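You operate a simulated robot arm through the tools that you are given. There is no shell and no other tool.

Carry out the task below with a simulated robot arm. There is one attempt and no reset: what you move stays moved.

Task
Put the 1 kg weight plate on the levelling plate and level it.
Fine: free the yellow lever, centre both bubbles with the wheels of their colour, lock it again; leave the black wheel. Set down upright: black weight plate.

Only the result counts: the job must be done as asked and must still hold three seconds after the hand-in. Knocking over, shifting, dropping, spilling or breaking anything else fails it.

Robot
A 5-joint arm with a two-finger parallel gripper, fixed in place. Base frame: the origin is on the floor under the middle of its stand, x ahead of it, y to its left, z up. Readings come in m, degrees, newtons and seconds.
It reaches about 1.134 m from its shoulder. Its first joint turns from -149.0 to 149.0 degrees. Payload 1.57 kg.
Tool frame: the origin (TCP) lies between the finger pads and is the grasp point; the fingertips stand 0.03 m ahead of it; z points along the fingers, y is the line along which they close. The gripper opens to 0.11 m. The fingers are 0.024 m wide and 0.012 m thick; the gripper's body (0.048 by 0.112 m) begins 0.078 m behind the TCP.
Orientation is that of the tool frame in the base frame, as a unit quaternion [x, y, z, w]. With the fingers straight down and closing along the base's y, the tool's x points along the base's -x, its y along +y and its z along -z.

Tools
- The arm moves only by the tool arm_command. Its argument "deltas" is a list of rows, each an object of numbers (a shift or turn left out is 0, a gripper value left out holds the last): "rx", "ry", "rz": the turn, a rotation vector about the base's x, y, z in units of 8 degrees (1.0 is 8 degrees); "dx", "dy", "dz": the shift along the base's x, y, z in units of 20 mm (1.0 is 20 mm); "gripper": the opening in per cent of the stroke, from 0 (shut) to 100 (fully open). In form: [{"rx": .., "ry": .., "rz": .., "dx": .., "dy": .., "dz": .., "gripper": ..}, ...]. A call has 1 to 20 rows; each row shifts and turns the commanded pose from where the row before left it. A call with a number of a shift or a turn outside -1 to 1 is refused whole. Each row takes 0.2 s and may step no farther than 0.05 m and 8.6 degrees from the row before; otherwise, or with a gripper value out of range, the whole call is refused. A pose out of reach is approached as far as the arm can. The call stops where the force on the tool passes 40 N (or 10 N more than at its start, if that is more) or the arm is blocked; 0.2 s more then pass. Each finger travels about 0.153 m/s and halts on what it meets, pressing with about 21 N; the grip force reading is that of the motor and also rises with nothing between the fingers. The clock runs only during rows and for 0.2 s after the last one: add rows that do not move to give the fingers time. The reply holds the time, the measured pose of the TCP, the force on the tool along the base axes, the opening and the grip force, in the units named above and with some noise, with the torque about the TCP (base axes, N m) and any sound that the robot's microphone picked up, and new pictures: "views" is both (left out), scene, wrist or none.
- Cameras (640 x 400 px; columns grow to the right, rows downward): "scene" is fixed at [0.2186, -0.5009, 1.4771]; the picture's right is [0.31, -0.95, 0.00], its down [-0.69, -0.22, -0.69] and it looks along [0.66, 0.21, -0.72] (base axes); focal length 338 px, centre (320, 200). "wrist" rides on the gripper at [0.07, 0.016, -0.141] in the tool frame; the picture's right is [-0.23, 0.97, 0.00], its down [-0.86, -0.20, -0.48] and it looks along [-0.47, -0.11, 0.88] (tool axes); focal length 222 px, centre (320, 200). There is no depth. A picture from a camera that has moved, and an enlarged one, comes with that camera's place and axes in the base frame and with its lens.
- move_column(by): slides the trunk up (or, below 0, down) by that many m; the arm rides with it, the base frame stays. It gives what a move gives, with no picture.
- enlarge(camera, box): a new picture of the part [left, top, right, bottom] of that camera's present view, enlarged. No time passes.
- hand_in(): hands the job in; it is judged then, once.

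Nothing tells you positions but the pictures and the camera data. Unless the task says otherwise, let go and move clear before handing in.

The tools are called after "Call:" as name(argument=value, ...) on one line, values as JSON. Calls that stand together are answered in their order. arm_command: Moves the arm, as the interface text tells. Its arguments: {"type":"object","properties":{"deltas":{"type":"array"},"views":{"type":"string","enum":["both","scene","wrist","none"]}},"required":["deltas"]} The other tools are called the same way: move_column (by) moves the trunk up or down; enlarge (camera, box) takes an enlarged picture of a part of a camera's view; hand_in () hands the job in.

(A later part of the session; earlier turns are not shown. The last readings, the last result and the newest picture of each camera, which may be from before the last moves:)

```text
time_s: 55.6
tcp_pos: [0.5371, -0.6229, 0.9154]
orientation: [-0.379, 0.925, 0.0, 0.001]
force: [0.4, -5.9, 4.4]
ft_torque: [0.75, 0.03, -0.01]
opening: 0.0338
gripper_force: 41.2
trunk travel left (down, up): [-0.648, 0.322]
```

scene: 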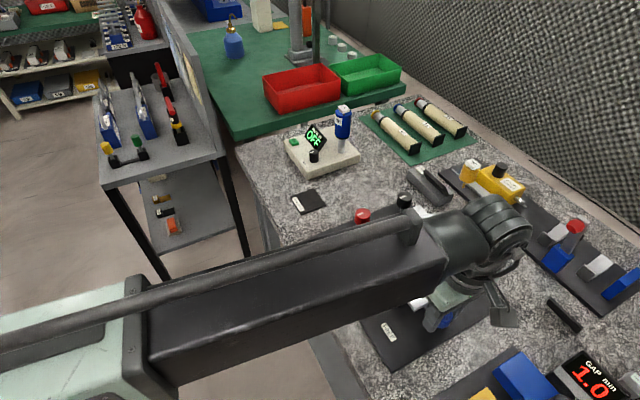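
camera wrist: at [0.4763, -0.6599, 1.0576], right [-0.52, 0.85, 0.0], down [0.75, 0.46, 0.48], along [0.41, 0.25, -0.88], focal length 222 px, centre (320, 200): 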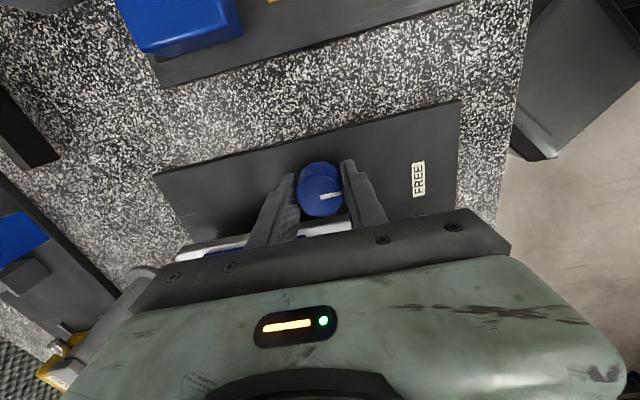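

Forces are balanced now. I'll turn the wheel +24° as a test and check the torque.

Call:
arm_command(deltas=[{"rz": 0.75}, {"rz": 0.75}, {"rz": 0.75}, {"rz": 0.75}, {}], views="wrist")

Call:
enlarge(camera="wrist", box=[240, 100, 400, 240])

```text
time_s: 56.8
tcp_pos: [0.5376, -0.6229, 0.9147]
orientation: [-0.564, 0.826, 0.0, 0.0]
force: [8.5, -11.1, 13.9]
ft_torque: [0.68, 0.14, 0.01]
opening: 0.0338
gripper_force: 41.1
trunk travel left (down, up): [-0.648, 0.322]
camera wrist: at [0.4963, -0.6811, 1.0577], right [-0.82, 0.57, 0.0], down [0.5, 0.72, 0.48], along [0.27, 0.39, -0.88], focal length 222 px, centre (320, 200)
```

wrist: 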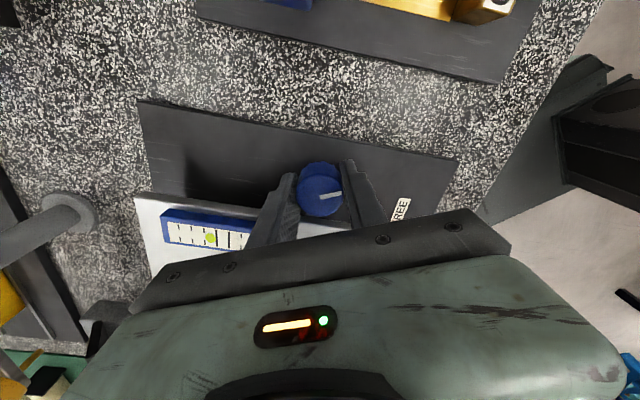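

```text
2.86 times, centred on (320, 170) of wrist
camera zoom: at [0.4963, -0.6811, 1.0577], right [-0.82, 0.57, 0.0], down [0.5, 0.72, 0.48], along [0.27, 0.39, -0.88], focal length 635 px, centre (320, 286)
```

zoom: 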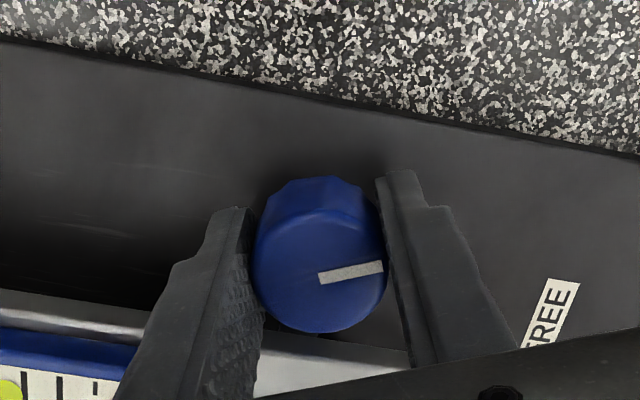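

The wheel turned with the gripper, and the blue vial is now visible in the wrist view. Checking the bubble.

Call:
enlarge(camera="wrist", box=[140, 190, 270, 270])

Call:
enlarge(camera="scene", box=[350, 200, 510, 350])

```text
4.92 times, centred on (205, 230) of wrist
camera zoom: at [0.4963, -0.6811, 1.0577], right [-0.82, 0.57, 0.0], down [0.5, 0.72, 0.48], along [0.27, 0.39, -0.88], focal length 1094 px, centre (886, 52)
```

zoom: 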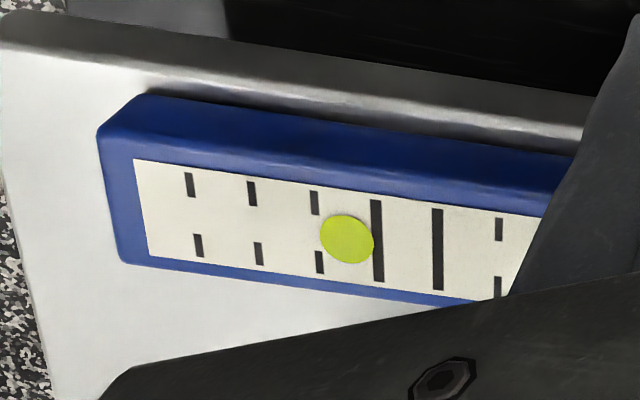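

```text
2.67 times, centred on (430, 275) of scene
camera zoom: at [0.2186, -0.5009, 1.4771], right [0.31, -0.95, 0.0], down [-0.69, -0.22, -0.69], along [0.66, 0.21, -0.72], focal length 900 px, centre (27, 0)
```

zoom: 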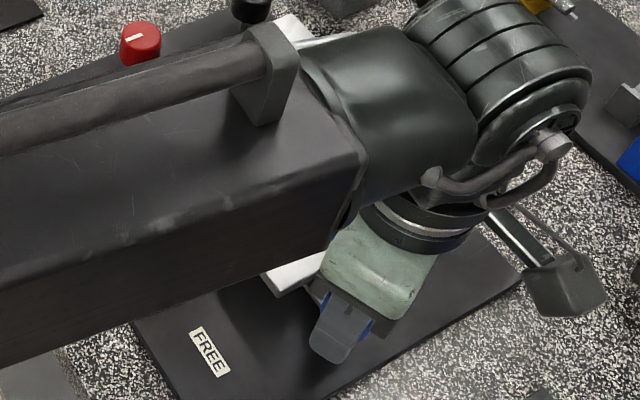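

The blue bubble moved from about 1.5 to 1.0 division for +24°, so positive rotation is right, at about 0.02 div/°. I'll turn another +16°.

Call:
arm_command(deltas=[{"rz": 0.66}, {"rz": 0.67}, {"rz": 0.67}, {}], views="none")

Call:
enlarge(camera="wrist", box=[60, 150, 290, 290])

```text
time_s: 57.8
tcp_pos: [0.5374, -0.6209, 0.9154]
orientation: [-0.673, 0.74, 0.0, -0.001]
force: [13.3, -17.3, 20.8]
ft_torque: [0.16, 0.24, 0.03]
opening: 0.0339
gripper_force: 41.7
trunk travel left (down, up): [-0.648, 0.322]
```

```text
2.78 times, centred on (175, 220) of wrist
camera zoom: at [0.514, -0.6898, 1.0577], right [-0.95, 0.32, 0.0], down [0.28, 0.83, 0.48], along [0.15, 0.45, -0.88], focal length 618 px, centre (724, 144)
```

zoom: 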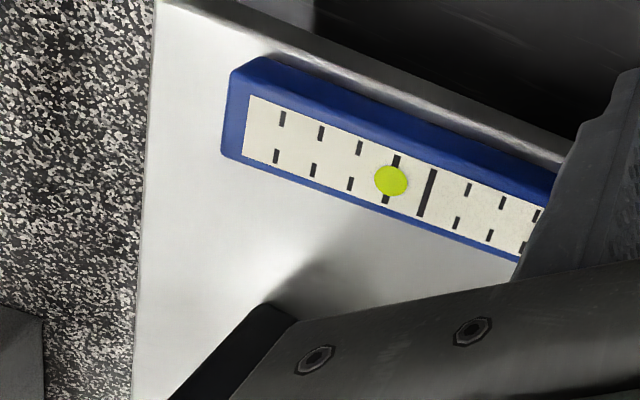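

The blue bubble is now near +0.5 division. I'll release, lift a little and look at the undisturbed bubbles.

Call:
arm_command(deltas=[{"gripper": 40}, {}, {}], views="none")

Call:
move_column(by=0.045)

Call:
enlarge(camera="wrist", box=[60, 130, 290, 270])

```text
time_s: 58.6
tcp_pos: [0.5366, -0.6224, 0.9151]
orientation: [-0.673, 0.739, 0.001, 0.0]
force: [0.3, -0.1, -0.8]
ft_torque: [0.01, 0.03, 0.0]
opening: 0.043
gripper_force: 0.0
trunk travel left (down, up): [-0.648, 0.322]
```

```text
time_s: 59.4
tcp_pos: [0.5379, -0.6213, 0.9599]
orientation: [-0.673, 0.74, 0.0, 0.0]
force: [0.1, -1.7, 0.3]
ft_torque: [0.02, 0.02, 0.01]
opening: 0.044
gripper_force: 0.0
trunk travel left (down, up): [-0.693, 0.277]
```

```text
2.78 times, centred on (175, 200) of wrist
camera zoom: at [0.514, -0.6895, 1.1025], right [-0.95, 0.32, 0.0], down [0.28, 0.83, 0.48], along [0.15, 0.45, -0.88], focal length 618 px, centre (724, 200)
```

zoom: 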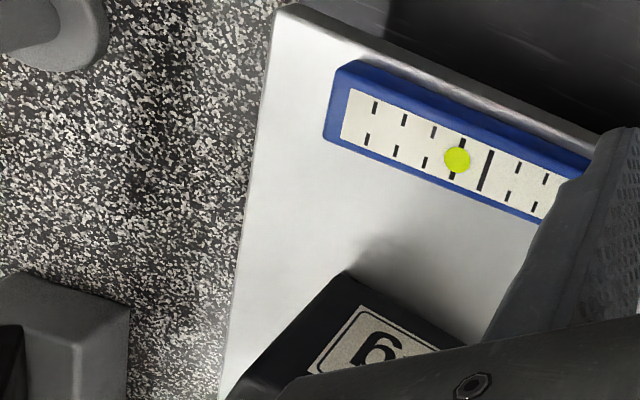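

After release the blue bubble holds at about +0.5 division. I'll finish blue after red, since they may interact. I'll rise and move over to the red wheel, turning the gripper so the camera stays outside the plate.

Call:
move_column(by=0.14)

Call:
arm_command(deltas=[{"rz": -1}, {"rz": -1}, {"rz": -1}, {"rz": -1}, {"rz": -1}, {"rz": -1}, {"rz": -1, "dx": 0.65, "dy": 0.68}, {"rz": -1, "dx": 0.65, "dy": 0.68}, {"rz": -1, "dx": 0.65, "dy": 0.68}, {"rz": -1, "dx": 0.65, "dy": 0.68}, {"rz": -1, "dx": 0.65, "dy": 0.68}, {"rz": -1, "dx": 0.65, "dy": 0.68}, {"rz": -1, "dx": 0.65, "dy": 0.68}, {"rz": -1, "dx": 0.65, "dy": 0.68}, {"rz": -1, "dx": 0.65, "dy": 0.68}, {"rz": -1, "dx": 0.65, "dy": 0.68}, {"rz": -1, "dx": 0.65, "dy": 0.68}, {"rz": -1, "dx": 0.65, "dy": 0.68}, {"rz": -1, "dx": 0.65, "dy": 0.68}, {"rz": -1, "dx": 0.4, "dy": 0.4}], views="scene")

```text
time_s: 61.1
tcp_pos: [0.5367, -0.6218, 1.099]
orientation: [-0.673, 0.74, 0.0, 0.0]
force: [-0.4, 0.1, 0.0]
ft_torque: [0.02, -0.01, 0.02]
opening: 0.0439
gripper_force: 0.0
trunk travel left (down, up): [-0.833, 0.137]
```

```text
time_s: 65.3
tcp_pos: [0.7128, -0.4358, 1.0995]
orientation: [0.613, 0.79, 0.0, 0.0]
force: [0.1, 0.2, 0.0]
ft_torque: [-0.01, 0.04, 0.0]
opening: 0.0442
gripper_force: 0.0
trunk travel left (down, up): [-0.833, 0.137]
```

scene: 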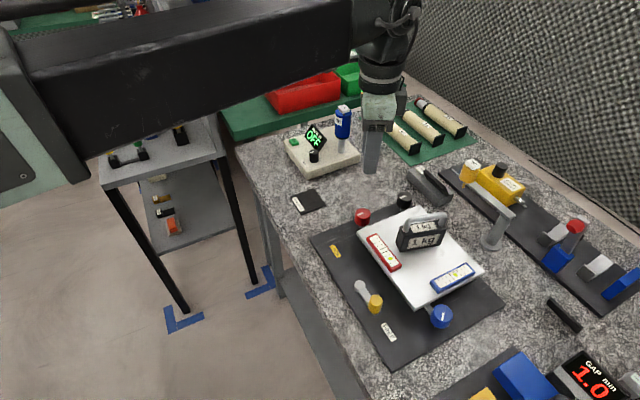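

Call:
arm_command(deltas=[{"rz": -1}, {"rz": -1}, {"rz": -1}, {"rz": -1}, {"rz": -1}, {"rz": -1}, {"rz": -1}, {"rz": -0.5, "gripper": 51}, {}], views="both")

Call:
enlarge(camera="wrist", box=[240, 80, 400, 220])

Call:
enlarge(camera="scene", box=[360, 225, 410, 275])

Call:
enlarge(camera="scene", box=[425, 255, 485, 295])

```text
time_s: 67.3
tcp_pos: [0.7144, -0.4362, 1.0992]
orientation: [0.925, 0.379, 0.0, -0.001]
force: [1.1, 0.1, 0.7]
ft_torque: [-0.01, -0.03, -0.01]
opening: 0.056
gripper_force: 0.0
trunk travel left (down, up): [-0.833, 0.137]
camera wrist: at [0.7749, -0.3996, 1.2425], right [0.52, -0.85, 0.0], down [-0.75, -0.46, 0.48], along [-0.41, -0.25, -0.88], focal length 222 px, centre (320, 200)
```

scene: 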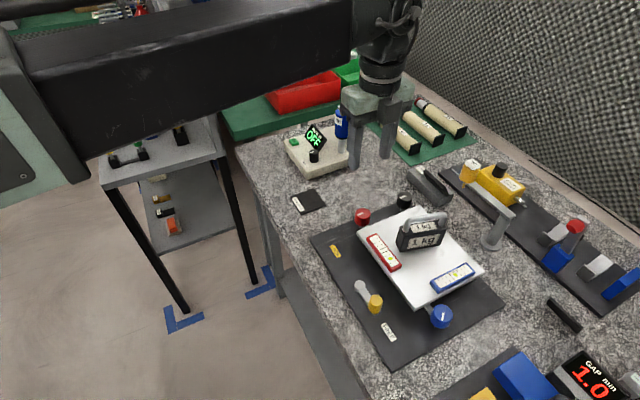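
wrist: 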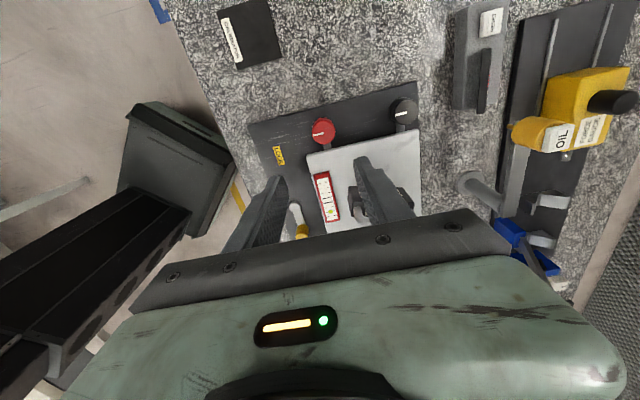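

```text
2.86 times, centred on (320, 150) of wrist
camera zoom: at [0.7749, -0.3996, 1.2425], right [0.52, -0.85, 0.0], down [-0.75, -0.46, 0.48], along [-0.41, -0.25, -0.88], focal length 635 px, centre (320, 343)
```

zoom: 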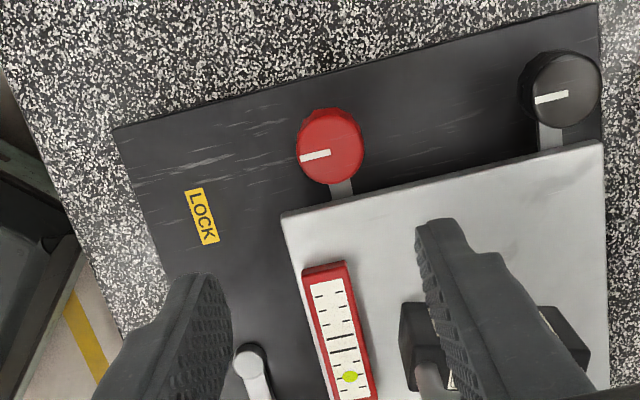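

```text
8.00 times, centred on (385, 250) of scene
camera zoom: at [0.2186, -0.5009, 1.4771], right [0.31, -0.95, 0.0], down [-0.69, -0.22, -0.69], along [0.66, 0.21, -0.72], focal length 2700 px, centre (-200, -200)
```

zoom: 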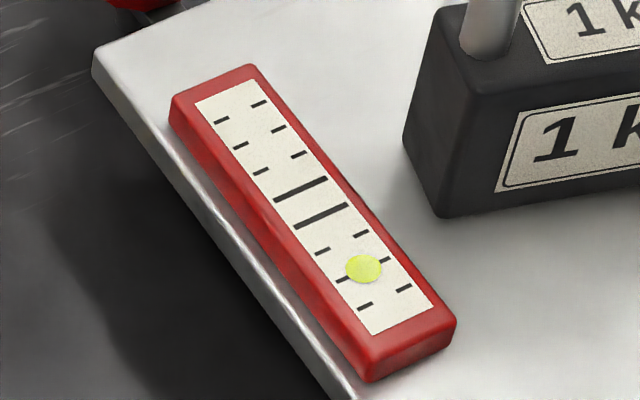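

```text
10.00 times, centred on (455, 275) of scene
camera zoom: at [0.2186, -0.5009, 1.4771], right [0.31, -0.95, 0.0], down [-0.69, -0.22, -0.69], along [0.66, 0.21, -0.72], focal length 3375 px, centre (-1030, -550)
```

zoom: 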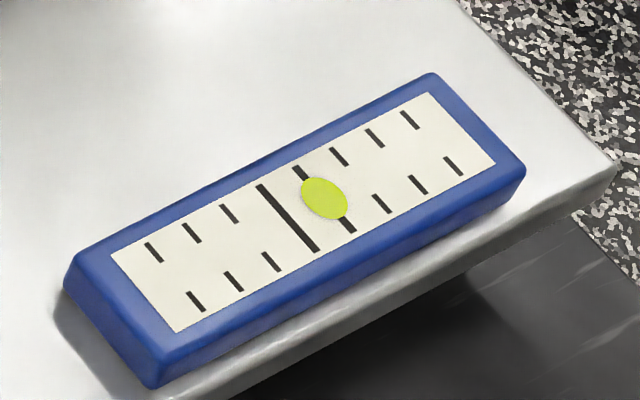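

Turning blue 40° moved its bubble exactly one division and left red untouched. Red reads about +2.5 divisions. The red wheel is at about (0.721, -0.4385, 0.916), so I'll align over it and lower.

Call:
arm_command(deltas=[{"dx": 0.37, "dy": -0.06}, {}], views="none")

Call:
move_column(by=-0.14)

Call:
enlarge(camera="wrist", box=[240, 100, 400, 240])

Call:
enlarge(camera="scene", box=[320, 150, 500, 300])

```text
time_s: 67.9
tcp_pos: [0.7207, -0.4377, 1.0994]
orientation: [0.925, 0.379, 0.0, 0.0]
force: [0.1, 0.3, 0.3]
ft_torque: [0.0, -0.04, 0.01]
opening: 0.0564
gripper_force: 0.1
trunk travel left (down, up): [-0.833, 0.137]
```

```text
time_s: 69.6
tcp_pos: [0.7205, -0.4382, 0.9595]
orientation: [0.925, 0.379, 0.0, 0.0]
force: [-0.8, 0.4, -0.2]
ft_torque: [0.01, 0.0, -0.01]
opening: 0.0559
gripper_force: 0.1
trunk travel left (down, up): [-0.693, 0.277]
```

```text
2.86 times, centred on (320, 170) of wrist
camera zoom: at [0.7818, -0.4007, 1.1026], right [0.52, -0.85, 0.0], down [-0.75, -0.46, 0.48], along [-0.41, -0.25, -0.88], focal length 635 px, centre (320, 286)
```

zoom: 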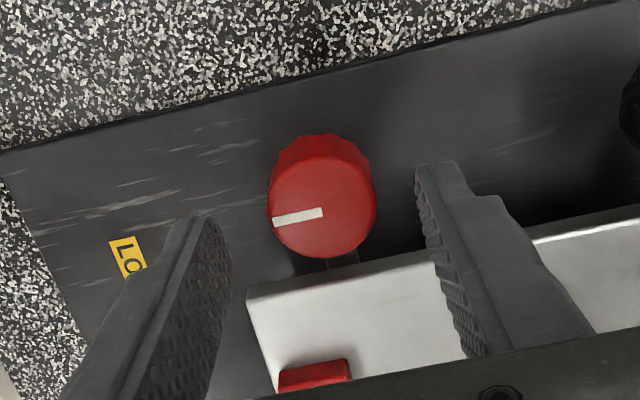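

```text
2.67 times, centred on (410, 225) of scene
camera zoom: at [0.2186, -0.5009, 1.4771], right [0.31, -0.95, 0.0], down [-0.69, -0.22, -0.69], along [0.66, 0.21, -0.72], focal length 900 px, centre (80, 133)
```

zoom: 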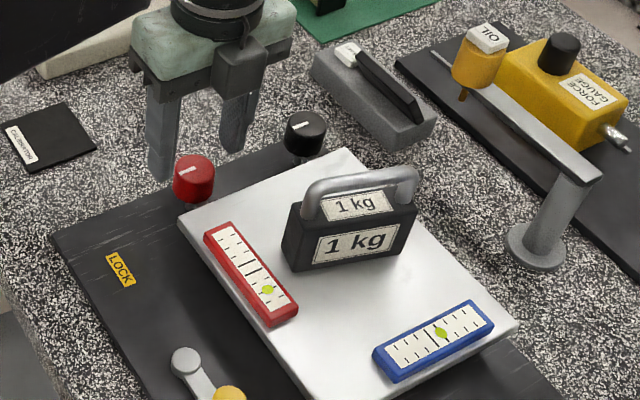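

The red wheel is well aligned and both vials are visible from the scene camera. I'll apply the same small centring offset, lower and grip.

Call:
arm_command(deltas=[{"dx": 0.06, "dy": -0.06}, {}], views="none")

Call:
move_column(by=-0.045)

Call:
arm_command(deltas=[{"gripper": 0}, {}, {}], views="none")

Call:
enlarge(camera="wrist", box=[240, 100, 400, 240])

Call:
enlarge(camera="scene", box=[320, 150, 500, 300])

```text
time_s: 70.2
tcp_pos: [0.7235, -0.4384, 0.959]
orientation: [0.925, 0.379, -0.001, 0.0]
force: [-0.5, 0.4, -0.9]
ft_torque: [-0.01, 0.03, -0.01]
opening: 0.0559
gripper_force: 0.1
trunk travel left (down, up): [-0.693, 0.277]
```

```text
time_s: 71.1
tcp_pos: [0.723, -0.4385, 0.9147]
orientation: [0.925, 0.38, 0.0, 0.0]
force: [0.3, 0.5, 0.1]
ft_torque: [0.01, 0.0, 0.04]
opening: 0.0562
gripper_force: 0.0
trunk travel left (down, up): [-0.648, 0.322]
```

```text
time_s: 71.9
tcp_pos: [0.7212, -0.4381, 0.9149]
orientation: [0.925, 0.379, 0.0, -0.001]
force: [-17.1, 13.4, -17.3]
ft_torque: [-0.14, -0.47, 0.0]
opening: 0.0339
gripper_force: 41.2
trunk travel left (down, up): [-0.648, 0.322]
```

```text
2.86 times, centred on (320, 170) of wrist
camera zoom: at [0.7825, -0.4011, 1.0575], right [0.52, -0.85, 0.0], down [-0.75, -0.46, 0.48], along [-0.41, -0.25, -0.88], focal length 635 px, centre (320, 286)
```

zoom: 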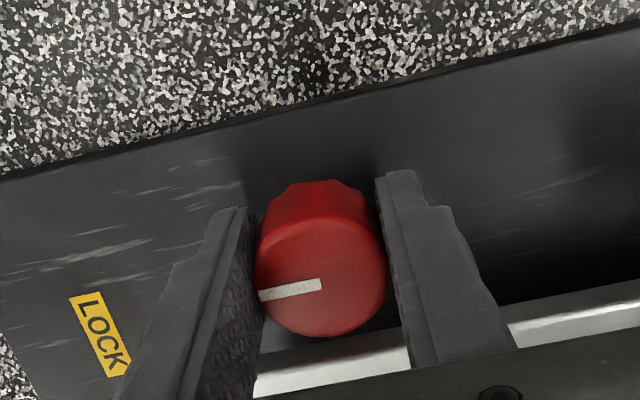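

```text
2.67 times, centred on (410, 225) of scene
camera zoom: at [0.2186, -0.5009, 1.4771], right [0.31, -0.95, 0.0], down [-0.69, -0.22, -0.69], along [0.66, 0.21, -0.72], focal length 900 px, centre (80, 133)
```

zoom: 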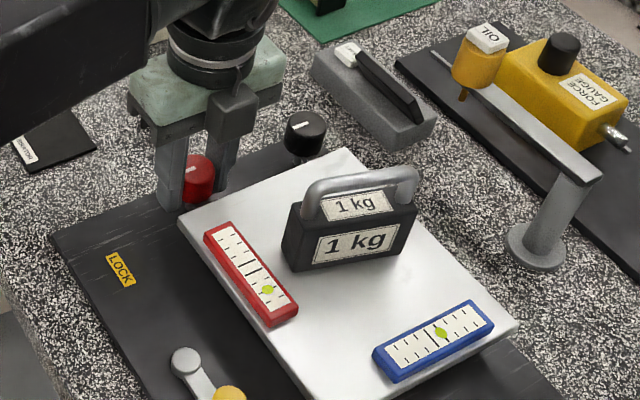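

The lateral force shows the wheel is offset the other way (toward -e2). I'll shift back to balance it.

Call:
arm_command(deltas=[{"dx": -0.0525, "dy": 0.0535}, {}], views="none")

```text
time_s: 72.5
tcp_pos: [0.7221, -0.4388, 0.9145]
orientation: [0.925, 0.379, 0.0, 0.0]
force: [-7.7, 6.1, -9.1]
ft_torque: [0.23, 0.67, -0.01]
opening: 0.0338
gripper_force: 41.7
trunk travel left (down, up): [-0.648, 0.322]
```

Call:
arm_command(deltas=[{"dx": -0.03, "dy": 0.03}, {}], views="none")

```text
time_s: 73.1
tcp_pos: [0.7213, -0.4377, 0.9149]
orientation: [0.925, 0.38, 0.001, 0.001]
force: [3.0, -4.1, 4.5]
ft_torque: [-0.16, 0.89, -0.01]
opening: 0.0337
gripper_force: 41.5
trunk travel left (down, up): [-0.648, 0.322]
```

Balanced. I'll turn the red wheel +24° as a test and read the bubble from the scene camera.

Call:
arm_command(deltas=[{"rz": 0.75}, {"rz": 0.75}, {"rz": 0.75}, {"rz": 0.75}, {}], views="none")

Call:
enlarge(camera="scene", box=[360, 225, 410, 275])

Call:
enlarge(camera="scene", box=[425, 255, 485, 295])

Call:
enlarge(camera="wrist", box=[240, 100, 400, 240])

```text
time_s: 74.3
tcp_pos: [0.7217, -0.4382, 0.9147]
orientation: [0.826, 0.563, 0.001, 0.0]
force: [15.7, -13.4, 19.1]
ft_torque: [0.36, 0.33, 0.02]
opening: 0.0337
gripper_force: 41.5
trunk travel left (down, up): [-0.648, 0.322]
```

```text
8.00 times, centred on (385, 250) of scene
camera zoom: at [0.2186, -0.5009, 1.4771], right [0.31, -0.95, 0.0], down [-0.69, -0.22, -0.69], along [0.66, 0.21, -0.72], focal length 2700 px, centre (-200, -200)
```

zoom: 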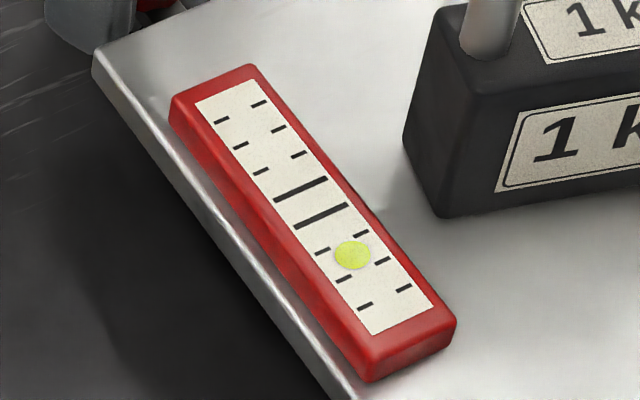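

```text
10.00 times, centred on (455, 275) of scene
camera zoom: at [0.2186, -0.5009, 1.4771], right [0.31, -0.95, 0.0], down [-0.69, -0.22, -0.69], along [0.66, 0.21, -0.72], focal length 3375 px, centre (-1030, -550)
```

zoom: 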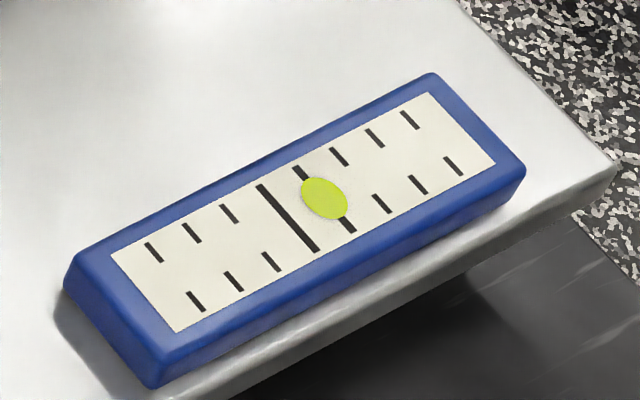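

```text
2.86 times, centred on (320, 170) of wrist
camera zoom: at [0.7612, -0.379, 1.0576], right [0.82, -0.57, 0.0], down [-0.5, -0.72, 0.48], along [-0.27, -0.39, -0.88], focal length 635 px, centre (320, 286)
```

zoom: 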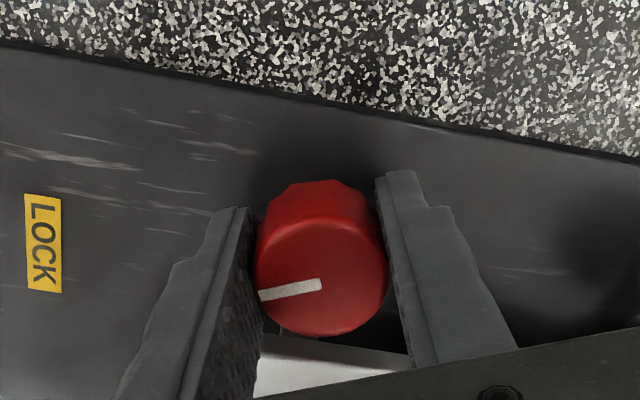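

Red moves the right way too, by -0.5 division for 24°, with blue unaffected. I'll turn a further +16°, then release and re-grip for another stroke.

Call:
arm_command(deltas=[{"rz": 0.66}, {"rz": 0.67}, {"rz": 0.67}, {}], views="none")

Call:
enlarge(camera="scene", box=[360, 225, 410, 275])

Call:
arm_command(deltas=[{"gripper": 40}, {}, {}], views="none")

Call:
move_column(by=0.045)

Call:
enlarge(camera="scene", box=[360, 225, 410, 275])

```text
time_s: 75.3
tcp_pos: [0.7203, -0.4381, 0.9151]
orientation: [0.74, 0.673, 0.0, 0.001]
force: [18.9, -12.4, 22.0]
ft_torque: [0.23, 0.33, 0.02]
opening: 0.0338
gripper_force: 41.7
trunk travel left (down, up): [-0.648, 0.322]
```

```text
8.00 times, centred on (385, 250) of scene
camera zoom: at [0.2186, -0.5009, 1.4771], right [0.31, -0.95, 0.0], down [-0.69, -0.22, -0.69], along [0.66, 0.21, -0.72], focal length 2700 px, centre (-200, -200)
```

zoom: 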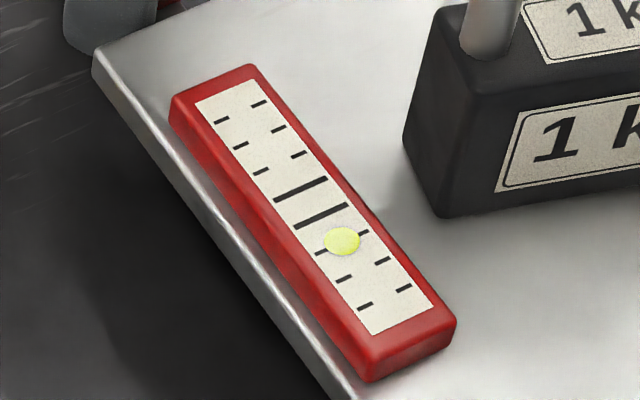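

```text
time_s: 76.1
tcp_pos: [0.7208, -0.4377, 0.9155]
orientation: [0.74, 0.673, 0.0, 0.0]
force: [-0.1, -0.3, 0.9]
ft_torque: [0.02, 0.04, 0.01]
opening: 0.0439
gripper_force: 0.1
trunk travel left (down, up): [-0.648, 0.322]
```

```text
time_s: 76.9
tcp_pos: [0.7202, -0.4363, 0.9597]
orientation: [0.74, 0.672, 0.0, 0.0]
force: [0.0, 0.4, 1.5]
ft_torque: [-0.03, 0.0, -0.02]
opening: 0.0441
gripper_force: 0.1
trunk travel left (down, up): [-0.693, 0.277]
```

```text
8.00 times, centred on (385, 250) of scene
camera zoom: at [0.2186, -0.5009, 1.4771], right [0.31, -0.95, 0.0], down [-0.69, -0.22, -0.69], along [0.66, 0.21, -0.72], focal length 2700 px, centre (-200, -200)
```

zoom: 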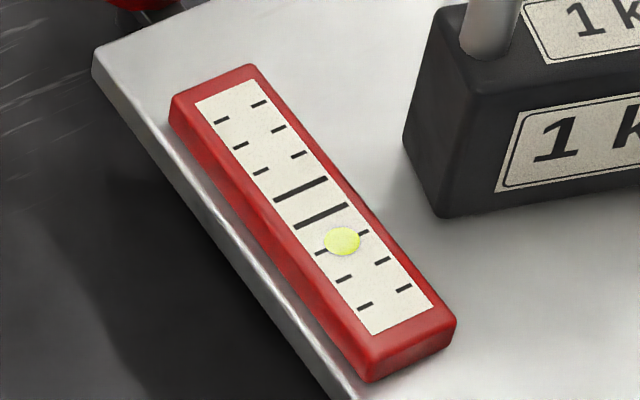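

Red is now at about +1.5 divisions, so the gain is 40° per division. I'll rotate back 70°, re-grip and turn about +60°.

Call:
arm_command(deltas=[{"rz": -0.9722, "gripper": 42}, {"rz": -0.9722}, {"rz": -0.9722}, {"rz": -0.9722}, {"rz": -0.9722}, {"rz": -0.9722}, {"rz": -0.9722}, {"rz": -0.9722}, {"rz": -0.9722}, {}], views="wrist")

Call:
enlarge(camera="wrist", box=[240, 100, 400, 240])

```text
time_s: 79.1
tcp_pos: [0.7207, -0.437, 0.9603]
orientation: [0.992, 0.126, 0.0, 0.0]
force: [-0.7, -0.3, 0.2]
ft_torque: [0.02, -0.02, 0.0]
opening: 0.0462
gripper_force: 0.2
trunk travel left (down, up): [-0.693, 0.277]
camera wrist: at [0.7918, -0.4357, 1.1025], right [0.02, -1.0, 0.0], down [-0.88, -0.02, 0.48], along [-0.48, -0.01, -0.88], focal length 222 px, centre (320, 200)
```

wrist: 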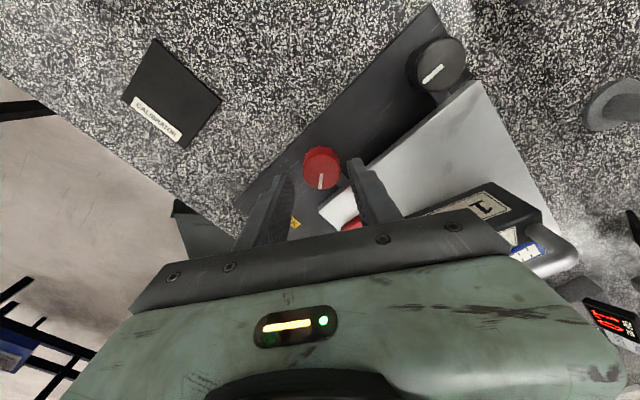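

```text
2.86 times, centred on (320, 170) of wrist
camera zoom: at [0.7918, -0.4357, 1.1025], right [0.02, -1.0, 0.0], down [-0.88, -0.02, 0.48], along [-0.48, -0.01, -0.88], focal length 635 px, centre (320, 286)
```

zoom: 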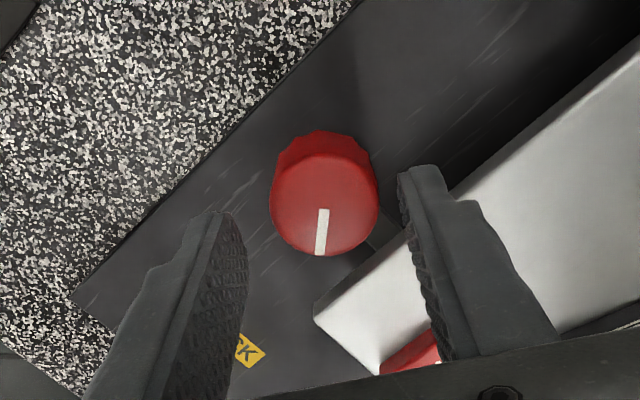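

Call:
move_column(by=-0.045)

Call:
arm_command(deltas=[{"gripper": 0}, {}, {}], views="none")

Call:
enlarge(camera="wrist", box=[240, 100, 400, 240])

Call:
enlarge(camera="scene", box=[320, 150, 500, 300])

```text
time_s: 80.0
tcp_pos: [0.7199, -0.4379, 0.916]
orientation: [0.992, 0.127, 0.0, 0.001]
force: [0.8, 0.8, 0.5]
ft_torque: [0.0, 0.0, 0.02]
opening: 0.0461
gripper_force: 0.1
trunk travel left (down, up): [-0.648, 0.322]
```

```text
time_s: 80.8
tcp_pos: [0.7207, -0.4388, 0.9156]
orientation: [0.992, 0.126, -0.001, 0.001]
force: [9.6, -14.2, 10.7]
ft_torque: [0.07, 0.26, 0.03]
opening: 0.0333
gripper_force: 41.1
trunk travel left (down, up): [-0.648, 0.322]
```

```text
2.86 times, centred on (320, 170) of wrist
camera zoom: at [0.7919, -0.4369, 1.0574], right [0.02, -1.0, 0.0], down [-0.88, -0.02, 0.48], along [-0.48, -0.01, -0.88], focal length 635 px, centre (320, 286)
```

zoom: 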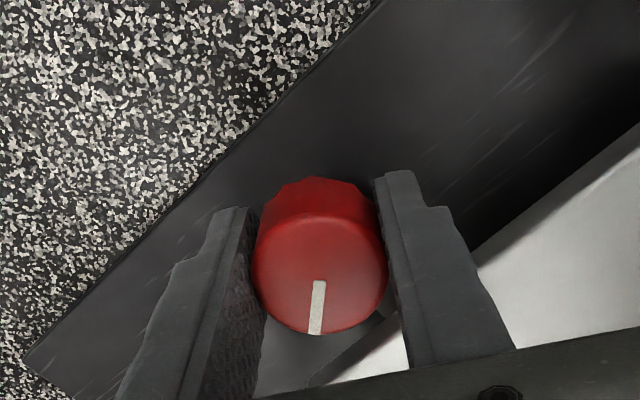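

```text
2.67 times, centred on (410, 225) of scene
camera zoom: at [0.2186, -0.5009, 1.4771], right [0.31, -0.95, 0.0], down [-0.69, -0.22, -0.69], along [0.66, 0.21, -0.72], focal length 900 px, centre (80, 133)
```

zoom: 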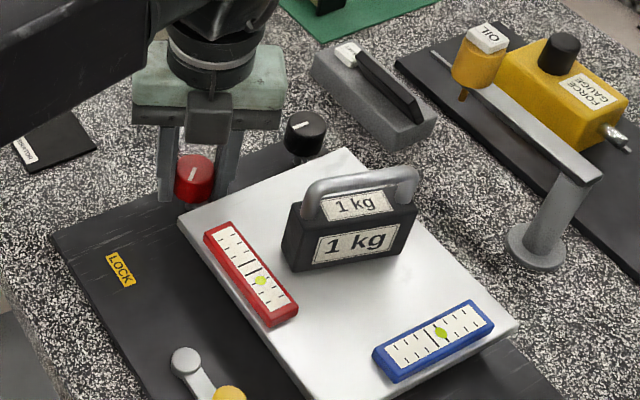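

Gripped. Turning +48°, then I'll fine-tune.

Call:
arm_command(deltas=[{"rz": 0.75}, {"rz": 0.75}, {"rz": 0.75}, {"rz": 0.75}, {"rz": 0.75}, {"rz": 0.75}, {"rz": 0.75}, {"rz": 0.75}, {}], views="none")

Call:
enlarge(camera="scene", box=[360, 225, 410, 275])

Call:
enlarge(camera="scene", box=[425, 255, 485, 295])

```text
time_s: 82.8
tcp_pos: [0.7212, -0.4391, 0.9135]
orientation: [0.855, 0.519, 0.001, 0.0]
force: [15.9, -17.3, 13.0]
ft_torque: [0.82, -0.23, -0.02]
opening: 0.0328
gripper_force: 40.7
trunk travel left (down, up): [-0.648, 0.322]
```

```text
8.00 times, centred on (385, 250) of scene
camera zoom: at [0.2186, -0.5009, 1.4771], right [0.31, -0.95, 0.0], down [-0.69, -0.22, -0.69], along [0.66, 0.21, -0.72], focal length 2700 px, centre (-200, -200)
```

zoom: 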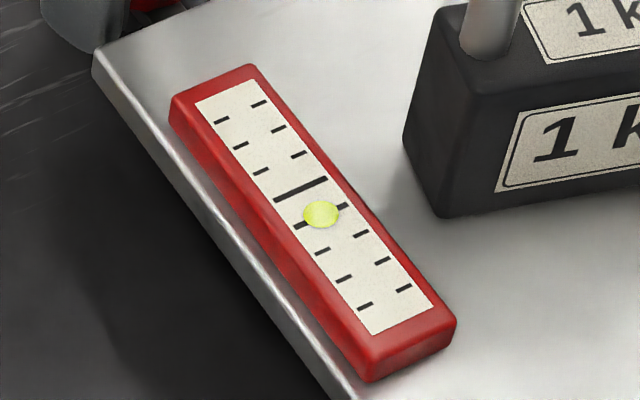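

```text
10.00 times, centred on (455, 275) of scene
camera zoom: at [0.2186, -0.5009, 1.4771], right [0.31, -0.95, 0.0], down [-0.69, -0.22, -0.69], along [0.66, 0.21, -0.72], focal length 3375 px, centre (-1030, -550)
```

zoom: 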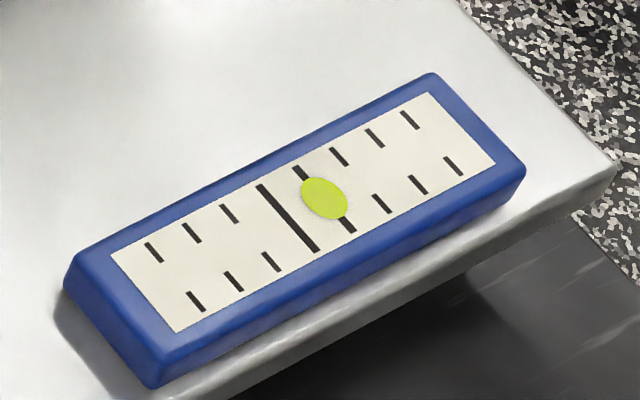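

Red is now near +0.5 division. I'll wait a moment to see whether the bubble is still settling.

Call:
arm_command(deltas=[{}, {}, {}, {}, {}], views="none")

Call:
enlarge(camera="scene", box=[370, 235, 400, 265])

Call:
enlarge(camera="wrist", box=[240, 100, 400, 240])

```text
time_s: 84.0
tcp_pos: [0.7221, -0.4376, 0.9145]
orientation: [0.854, 0.52, 0.001, 0.001]
force: [14.8, -16.1, 12.0]
ft_torque: [0.76, -0.25, 0.01]
opening: 0.033
gripper_force: 40.8
trunk travel left (down, up): [-0.648, 0.322]
```

```text
13.33 times, centred on (385, 250) of scene
camera zoom: at [0.2186, -0.5009, 1.4771], right [0.31, -0.95, 0.0], down [-0.69, -0.22, -0.69], along [0.66, 0.21, -0.72], focal length 4500 px, centre (-547, -467)
```

zoom: 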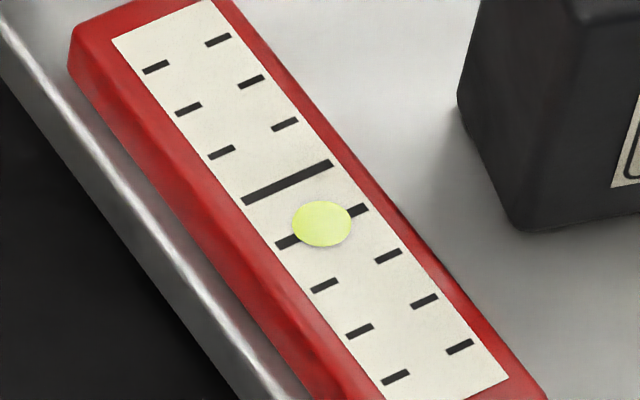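

```text
2.86 times, centred on (320, 170) of wrist
camera zoom: at [0.7673, -0.3838, 1.057], right [0.76, -0.65, 0.0], down [-0.57, -0.67, 0.48], along [-0.31, -0.36, -0.88], focal length 635 px, centre (320, 286)
```

zoom: 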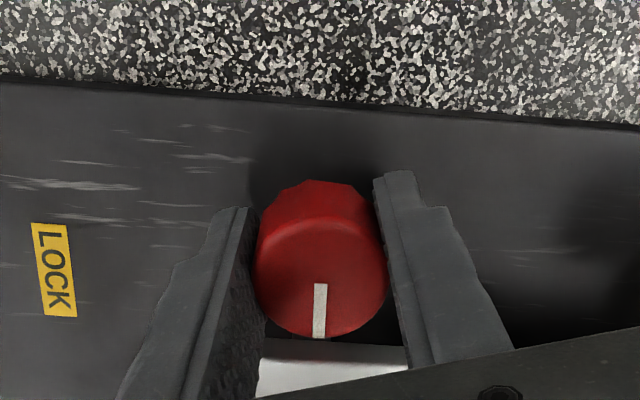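

There's slight slip in the grip, but it's consistent with about 40° of wheel rotation per division. Red is at +0.46, so I'll turn about +17° more.

Call:
arm_command(deltas=[{"rz": 0.7}, {"rz": 0.7}, {"rz": 0.7}, {}, {}], views="none")

Call:
enlarge(camera="scene", box=[370, 235, 400, 265])

Call:
enlarge(camera="wrist", box=[240, 100, 400, 240])

```text
time_s: 85.2
tcp_pos: [0.7211, -0.4378, 0.9139]
orientation: [0.769, 0.639, 0.0, 0.0]
force: [16.5, -14.9, 12.6]
ft_torque: [0.77, -0.03, 0.04]
opening: 0.0327
gripper_force: 41.2
trunk travel left (down, up): [-0.648, 0.322]
```

```text
13.33 times, centred on (385, 250) of scene
camera zoom: at [0.2186, -0.5009, 1.4771], right [0.31, -0.95, 0.0], down [-0.69, -0.22, -0.69], along [0.66, 0.21, -0.72], focal length 4500 px, centre (-547, -467)
```

zoom: 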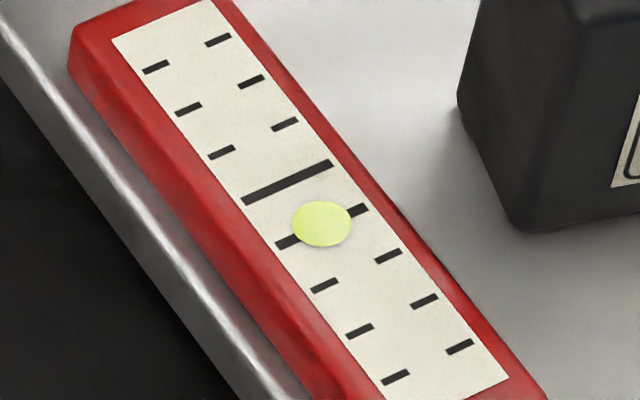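

```text
2.86 times, centred on (320, 170) of wrist
camera zoom: at [0.7494, -0.3726, 1.0569], right [0.92, -0.4, 0.0], down [-0.35, -0.8, 0.48], along [-0.19, -0.44, -0.88], focal length 635 px, centre (320, 286)
```

zoom: 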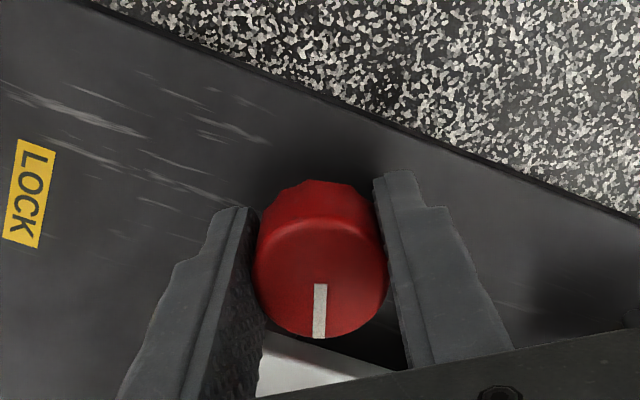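

The wheel turned 17° but the bubble didn't move, so it seems to work in detents of about 20° per half division. I'm just short of the next step and will turn a little more.

Call:
arm_command(deltas=[{"rz": 0.5}, {}, {}], views="none")

Call:
enlarge(camera="scene", box=[370, 235, 400, 265])

```text
time_s: 86.0
tcp_pos: [0.7219, -0.4368, 0.9146]
orientation: [0.747, 0.665, -0.001, -0.001]
force: [13.9, -12.6, 9.4]
ft_torque: [0.15, -0.27, 0.01]
opening: 0.0326
gripper_force: 41.4
trunk travel left (down, up): [-0.648, 0.322]
```

```text
13.33 times, centred on (385, 250) of scene
camera zoom: at [0.2186, -0.5009, 1.4771], right [0.31, -0.95, 0.0], down [-0.69, -0.22, -0.69], along [0.66, 0.21, -0.72], focal length 4500 px, centre (-547, -467)
```

zoom: 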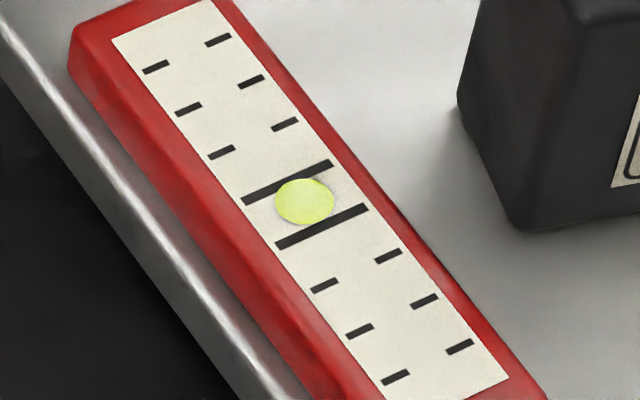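

The red bubble is centred. I'll add a few degrees to sit safely inside this step, check, and then release.

Call:
arm_command(deltas=[{"rz": 0.5}, {}], views="none")

Call:
enlarge(camera="scene", box=[370, 235, 400, 265])

Call:
arm_command(deltas=[{"gripper": 38}, {}, {}], views="none")

Call:
move_column(by=0.05)

Call:
enlarge(camera="scene", box=[370, 235, 400, 265])

Call:
enlarge(camera="scene", box=[425, 255, 485, 295])

```text
time_s: 86.6
tcp_pos: [0.7204, -0.4383, 0.9147]
orientation: [0.723, 0.691, 0.0, 0.001]
force: [12.4, -11.5, 7.8]
ft_torque: [-0.26, -0.31, -0.01]
opening: 0.0329
gripper_force: 40.5
trunk travel left (down, up): [-0.648, 0.322]
```

```text
13.33 times, centred on (385, 250) of scene
camera zoom: at [0.2186, -0.5009, 1.4771], right [0.31, -0.95, 0.0], down [-0.69, -0.22, -0.69], along [0.66, 0.21, -0.72], focal length 4500 px, centre (-547, -467)
```

zoom: 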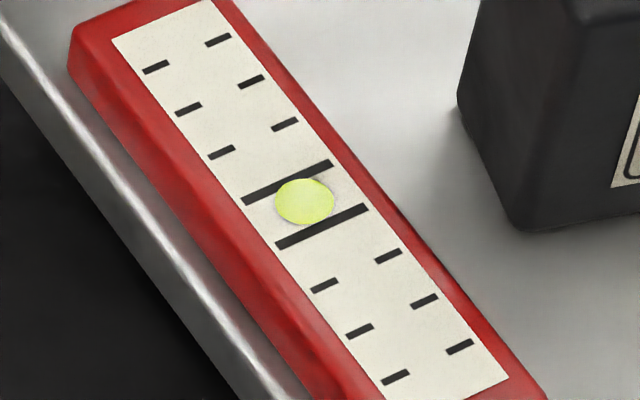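

```text
time_s: 87.4
tcp_pos: [0.721, -0.4362, 0.9148]
orientation: [0.723, 0.691, 0.0, -0.001]
force: [0.2, 0.6, 0.5]
ft_torque: [0.04, 0.02, -0.01]
opening: 0.0418
gripper_force: 0.1
trunk travel left (down, up): [-0.648, 0.322]
```

```text
time_s: 88.3
tcp_pos: [0.7206, -0.4386, 0.9655]
orientation: [0.723, 0.691, 0.0, 0.0]
force: [0.5, 0.4, -0.3]
ft_torque: [0.0, 0.0, -0.01]
opening: 0.0417
gripper_force: 0.1
trunk travel left (down, up): [-0.698, 0.272]
```

```text
13.33 times, centred on (385, 250) of scene
camera zoom: at [0.2186, -0.5009, 1.4771], right [0.31, -0.95, 0.0], down [-0.69, -0.22, -0.69], along [0.66, 0.21, -0.72], focal length 4500 px, centre (-547, -467)
```

zoom: 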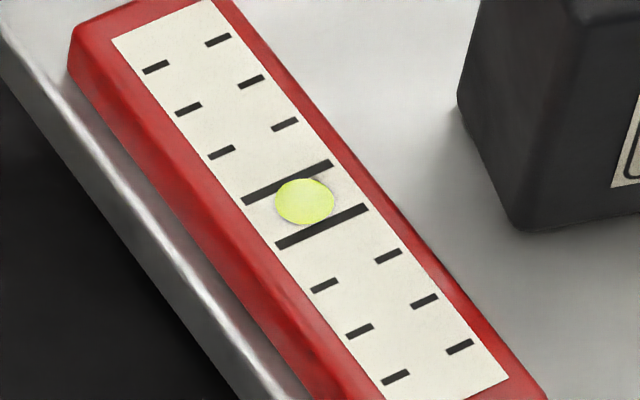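

```text
10.00 times, centred on (455, 275) of scene
camera zoom: at [0.2186, -0.5009, 1.4771], right [0.31, -0.95, 0.0], down [-0.69, -0.22, -0.69], along [0.66, 0.21, -0.72], focal length 3375 px, centre (-1030, -550)
```

zoom: 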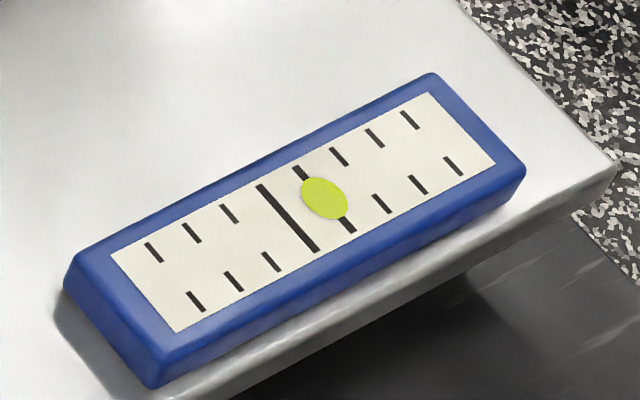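

Red stays centred after release. Blue needs one more 20° step, so I'll rise and go back to the blue wheel.

Call:
move_column(by=0.135)

Call:
arm_command(deltas=[{"rz": 0.95}, {"rz": 0.95, "dx": -0.658, "dy": -0.656}, {"rz": 0.95, "dx": -0.658, "dy": -0.656}, {"rz": 0.95, "dx": -0.658, "dy": -0.656}, {"rz": 0.95, "dx": -0.658, "dy": -0.656}, {"rz": 0.95, "dx": -0.658, "dy": -0.656}, {"rz": 0.95, "dx": -0.658, "dy": -0.656}, {"rz": 0.95, "dx": -0.658, "dy": -0.656}, {"rz": 0.95, "dx": -0.658, "dy": -0.656}, {"rz": 0.95, "dx": -0.658, "dy": -0.656}, {"rz": 0.95, "dx": -0.658, "dy": -0.656}, {"rz": 0.95, "dx": -0.658, "dy": -0.656}, {"rz": 0.95, "dx": -0.658, "dy": -0.656}, {"rz": 0.95, "dx": -0.658, "dy": -0.656}, {"rz": 0.95, "dx": -0.658, "dy": -0.656}, {"rz": 0.95, "gripper": 46}, {}], views="wrist")

Call:
enlarge(camera="wrist", box=[240, 80, 400, 220])

```text
time_s: 90.0
tcp_pos: [0.7214, -0.4365, 1.0995]
orientation: [0.723, 0.69, 0.0, 0.0]
force: [0.2, 0.1, 0.6]
ft_torque: [0.04, -0.05, 0.03]
opening: 0.0419
gripper_force: 0.1
trunk travel left (down, up): [-0.833, 0.137]
```

```text
time_s: 93.6
tcp_pos: [0.5362, -0.6199, 1.1001]
orientation: [-0.25, 0.968, 0.001, 0.0]
force: [0.7, 0.5, 0.3]
ft_torque: [0.04, 0.02, 0.02]
opening: 0.0504
gripper_force: 0.0
trunk travel left (down, up): [-0.833, 0.137]
camera wrist: at [0.4665, -0.6403, 1.2425], right [-0.27, 0.96, 0.0], down [0.84, 0.24, 0.48], along [0.46, 0.13, -0.88], focal length 222 px, centre (320, 200)
```

wrist: 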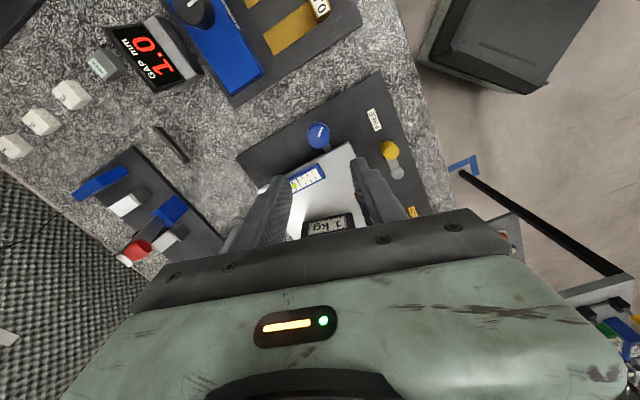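

```text
2.86 times, centred on (320, 150) of wrist
camera zoom: at [0.4665, -0.6403, 1.2425], right [-0.27, 0.96, 0.0], down [0.84, 0.24, 0.48], along [0.46, 0.13, -0.88], focal length 635 px, centre (320, 343)
```

zoom: 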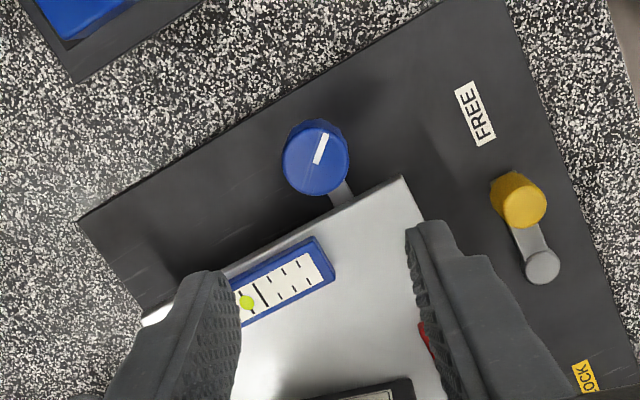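

Call:
arm_command(deltas=[{"dx": 0.05, "dy": -0.07}, {}], views="none")

Call:
move_column(by=-0.14)

Call:
enlarge(camera="wrist", box=[240, 100, 400, 240])

```text
time_s: 94.2
tcp_pos: [0.5368, -0.6224, 1.1002]
orientation: [-0.25, 0.968, 0.0, 0.0]
force: [0.4, 0.1, -0.6]
ft_torque: [-0.02, 0.0, -0.01]
opening: 0.0505
gripper_force: 0.0
trunk travel left (down, up): [-0.833, 0.137]
```

```text
time_s: 95.8
tcp_pos: [0.5373, -0.6221, 0.9586]
orientation: [-0.25, 0.968, 0.0, 0.0]
force: [0.8, 0.1, 0.7]
ft_torque: [-0.02, -0.03, -0.05]
opening: 0.0507
gripper_force: 0.1
trunk travel left (down, up): [-0.693, 0.277]
```

```text
2.86 times, centred on (320, 170) of wrist
camera zoom: at [0.4675, -0.6416, 1.1026], right [-0.27, 0.96, 0.0], down [0.84, 0.24, 0.48], along [0.46, 0.13, -0.88], focal length 635 px, centre (320, 286)
```

zoom: 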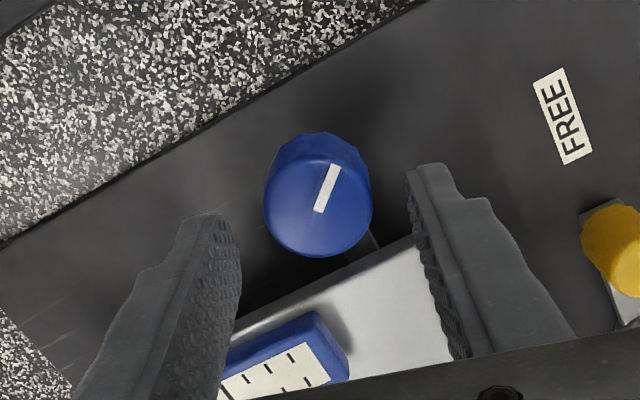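

Call:
move_column(by=-0.046)

Call:
arm_command(deltas=[{"gripper": 0}, {}, {}], views="none")

Call:
enlarge(camera="wrist", box=[240, 100, 400, 240])

```text
time_s: 96.7
tcp_pos: [0.5371, -0.6223, 0.9145]
orientation: [-0.25, 0.968, 0.0, 0.0]
force: [1.0, -0.7, 0.6]
ft_torque: [-0.03, -0.03, 0.0]
opening: 0.0504
gripper_force: 0.1
trunk travel left (down, up): [-0.647, 0.323]
```

```text
time_s: 97.5
tcp_pos: [0.5362, -0.6231, 0.9132]
orientation: [-0.25, 0.968, 0.0, 0.0]
force: [7.2, -10.2, 9.2]
ft_torque: [0.22, 0.31, 0.03]
opening: 0.0337
gripper_force: 40.7
trunk travel left (down, up): [-0.647, 0.323]
```

```text
2.86 times, centred on (320, 170) of wrist
camera zoom: at [0.4677, -0.6421, 1.0565], right [-0.27, 0.96, 0.0], down [0.84, 0.24, 0.48], along [0.46, 0.13, -0.88], focal length 635 px, centre (320, 286)
```

zoom: 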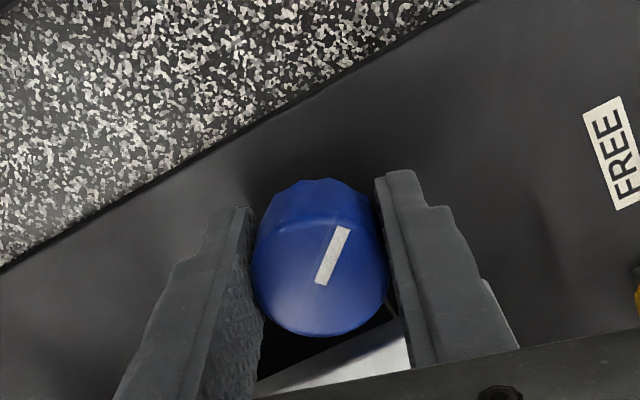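

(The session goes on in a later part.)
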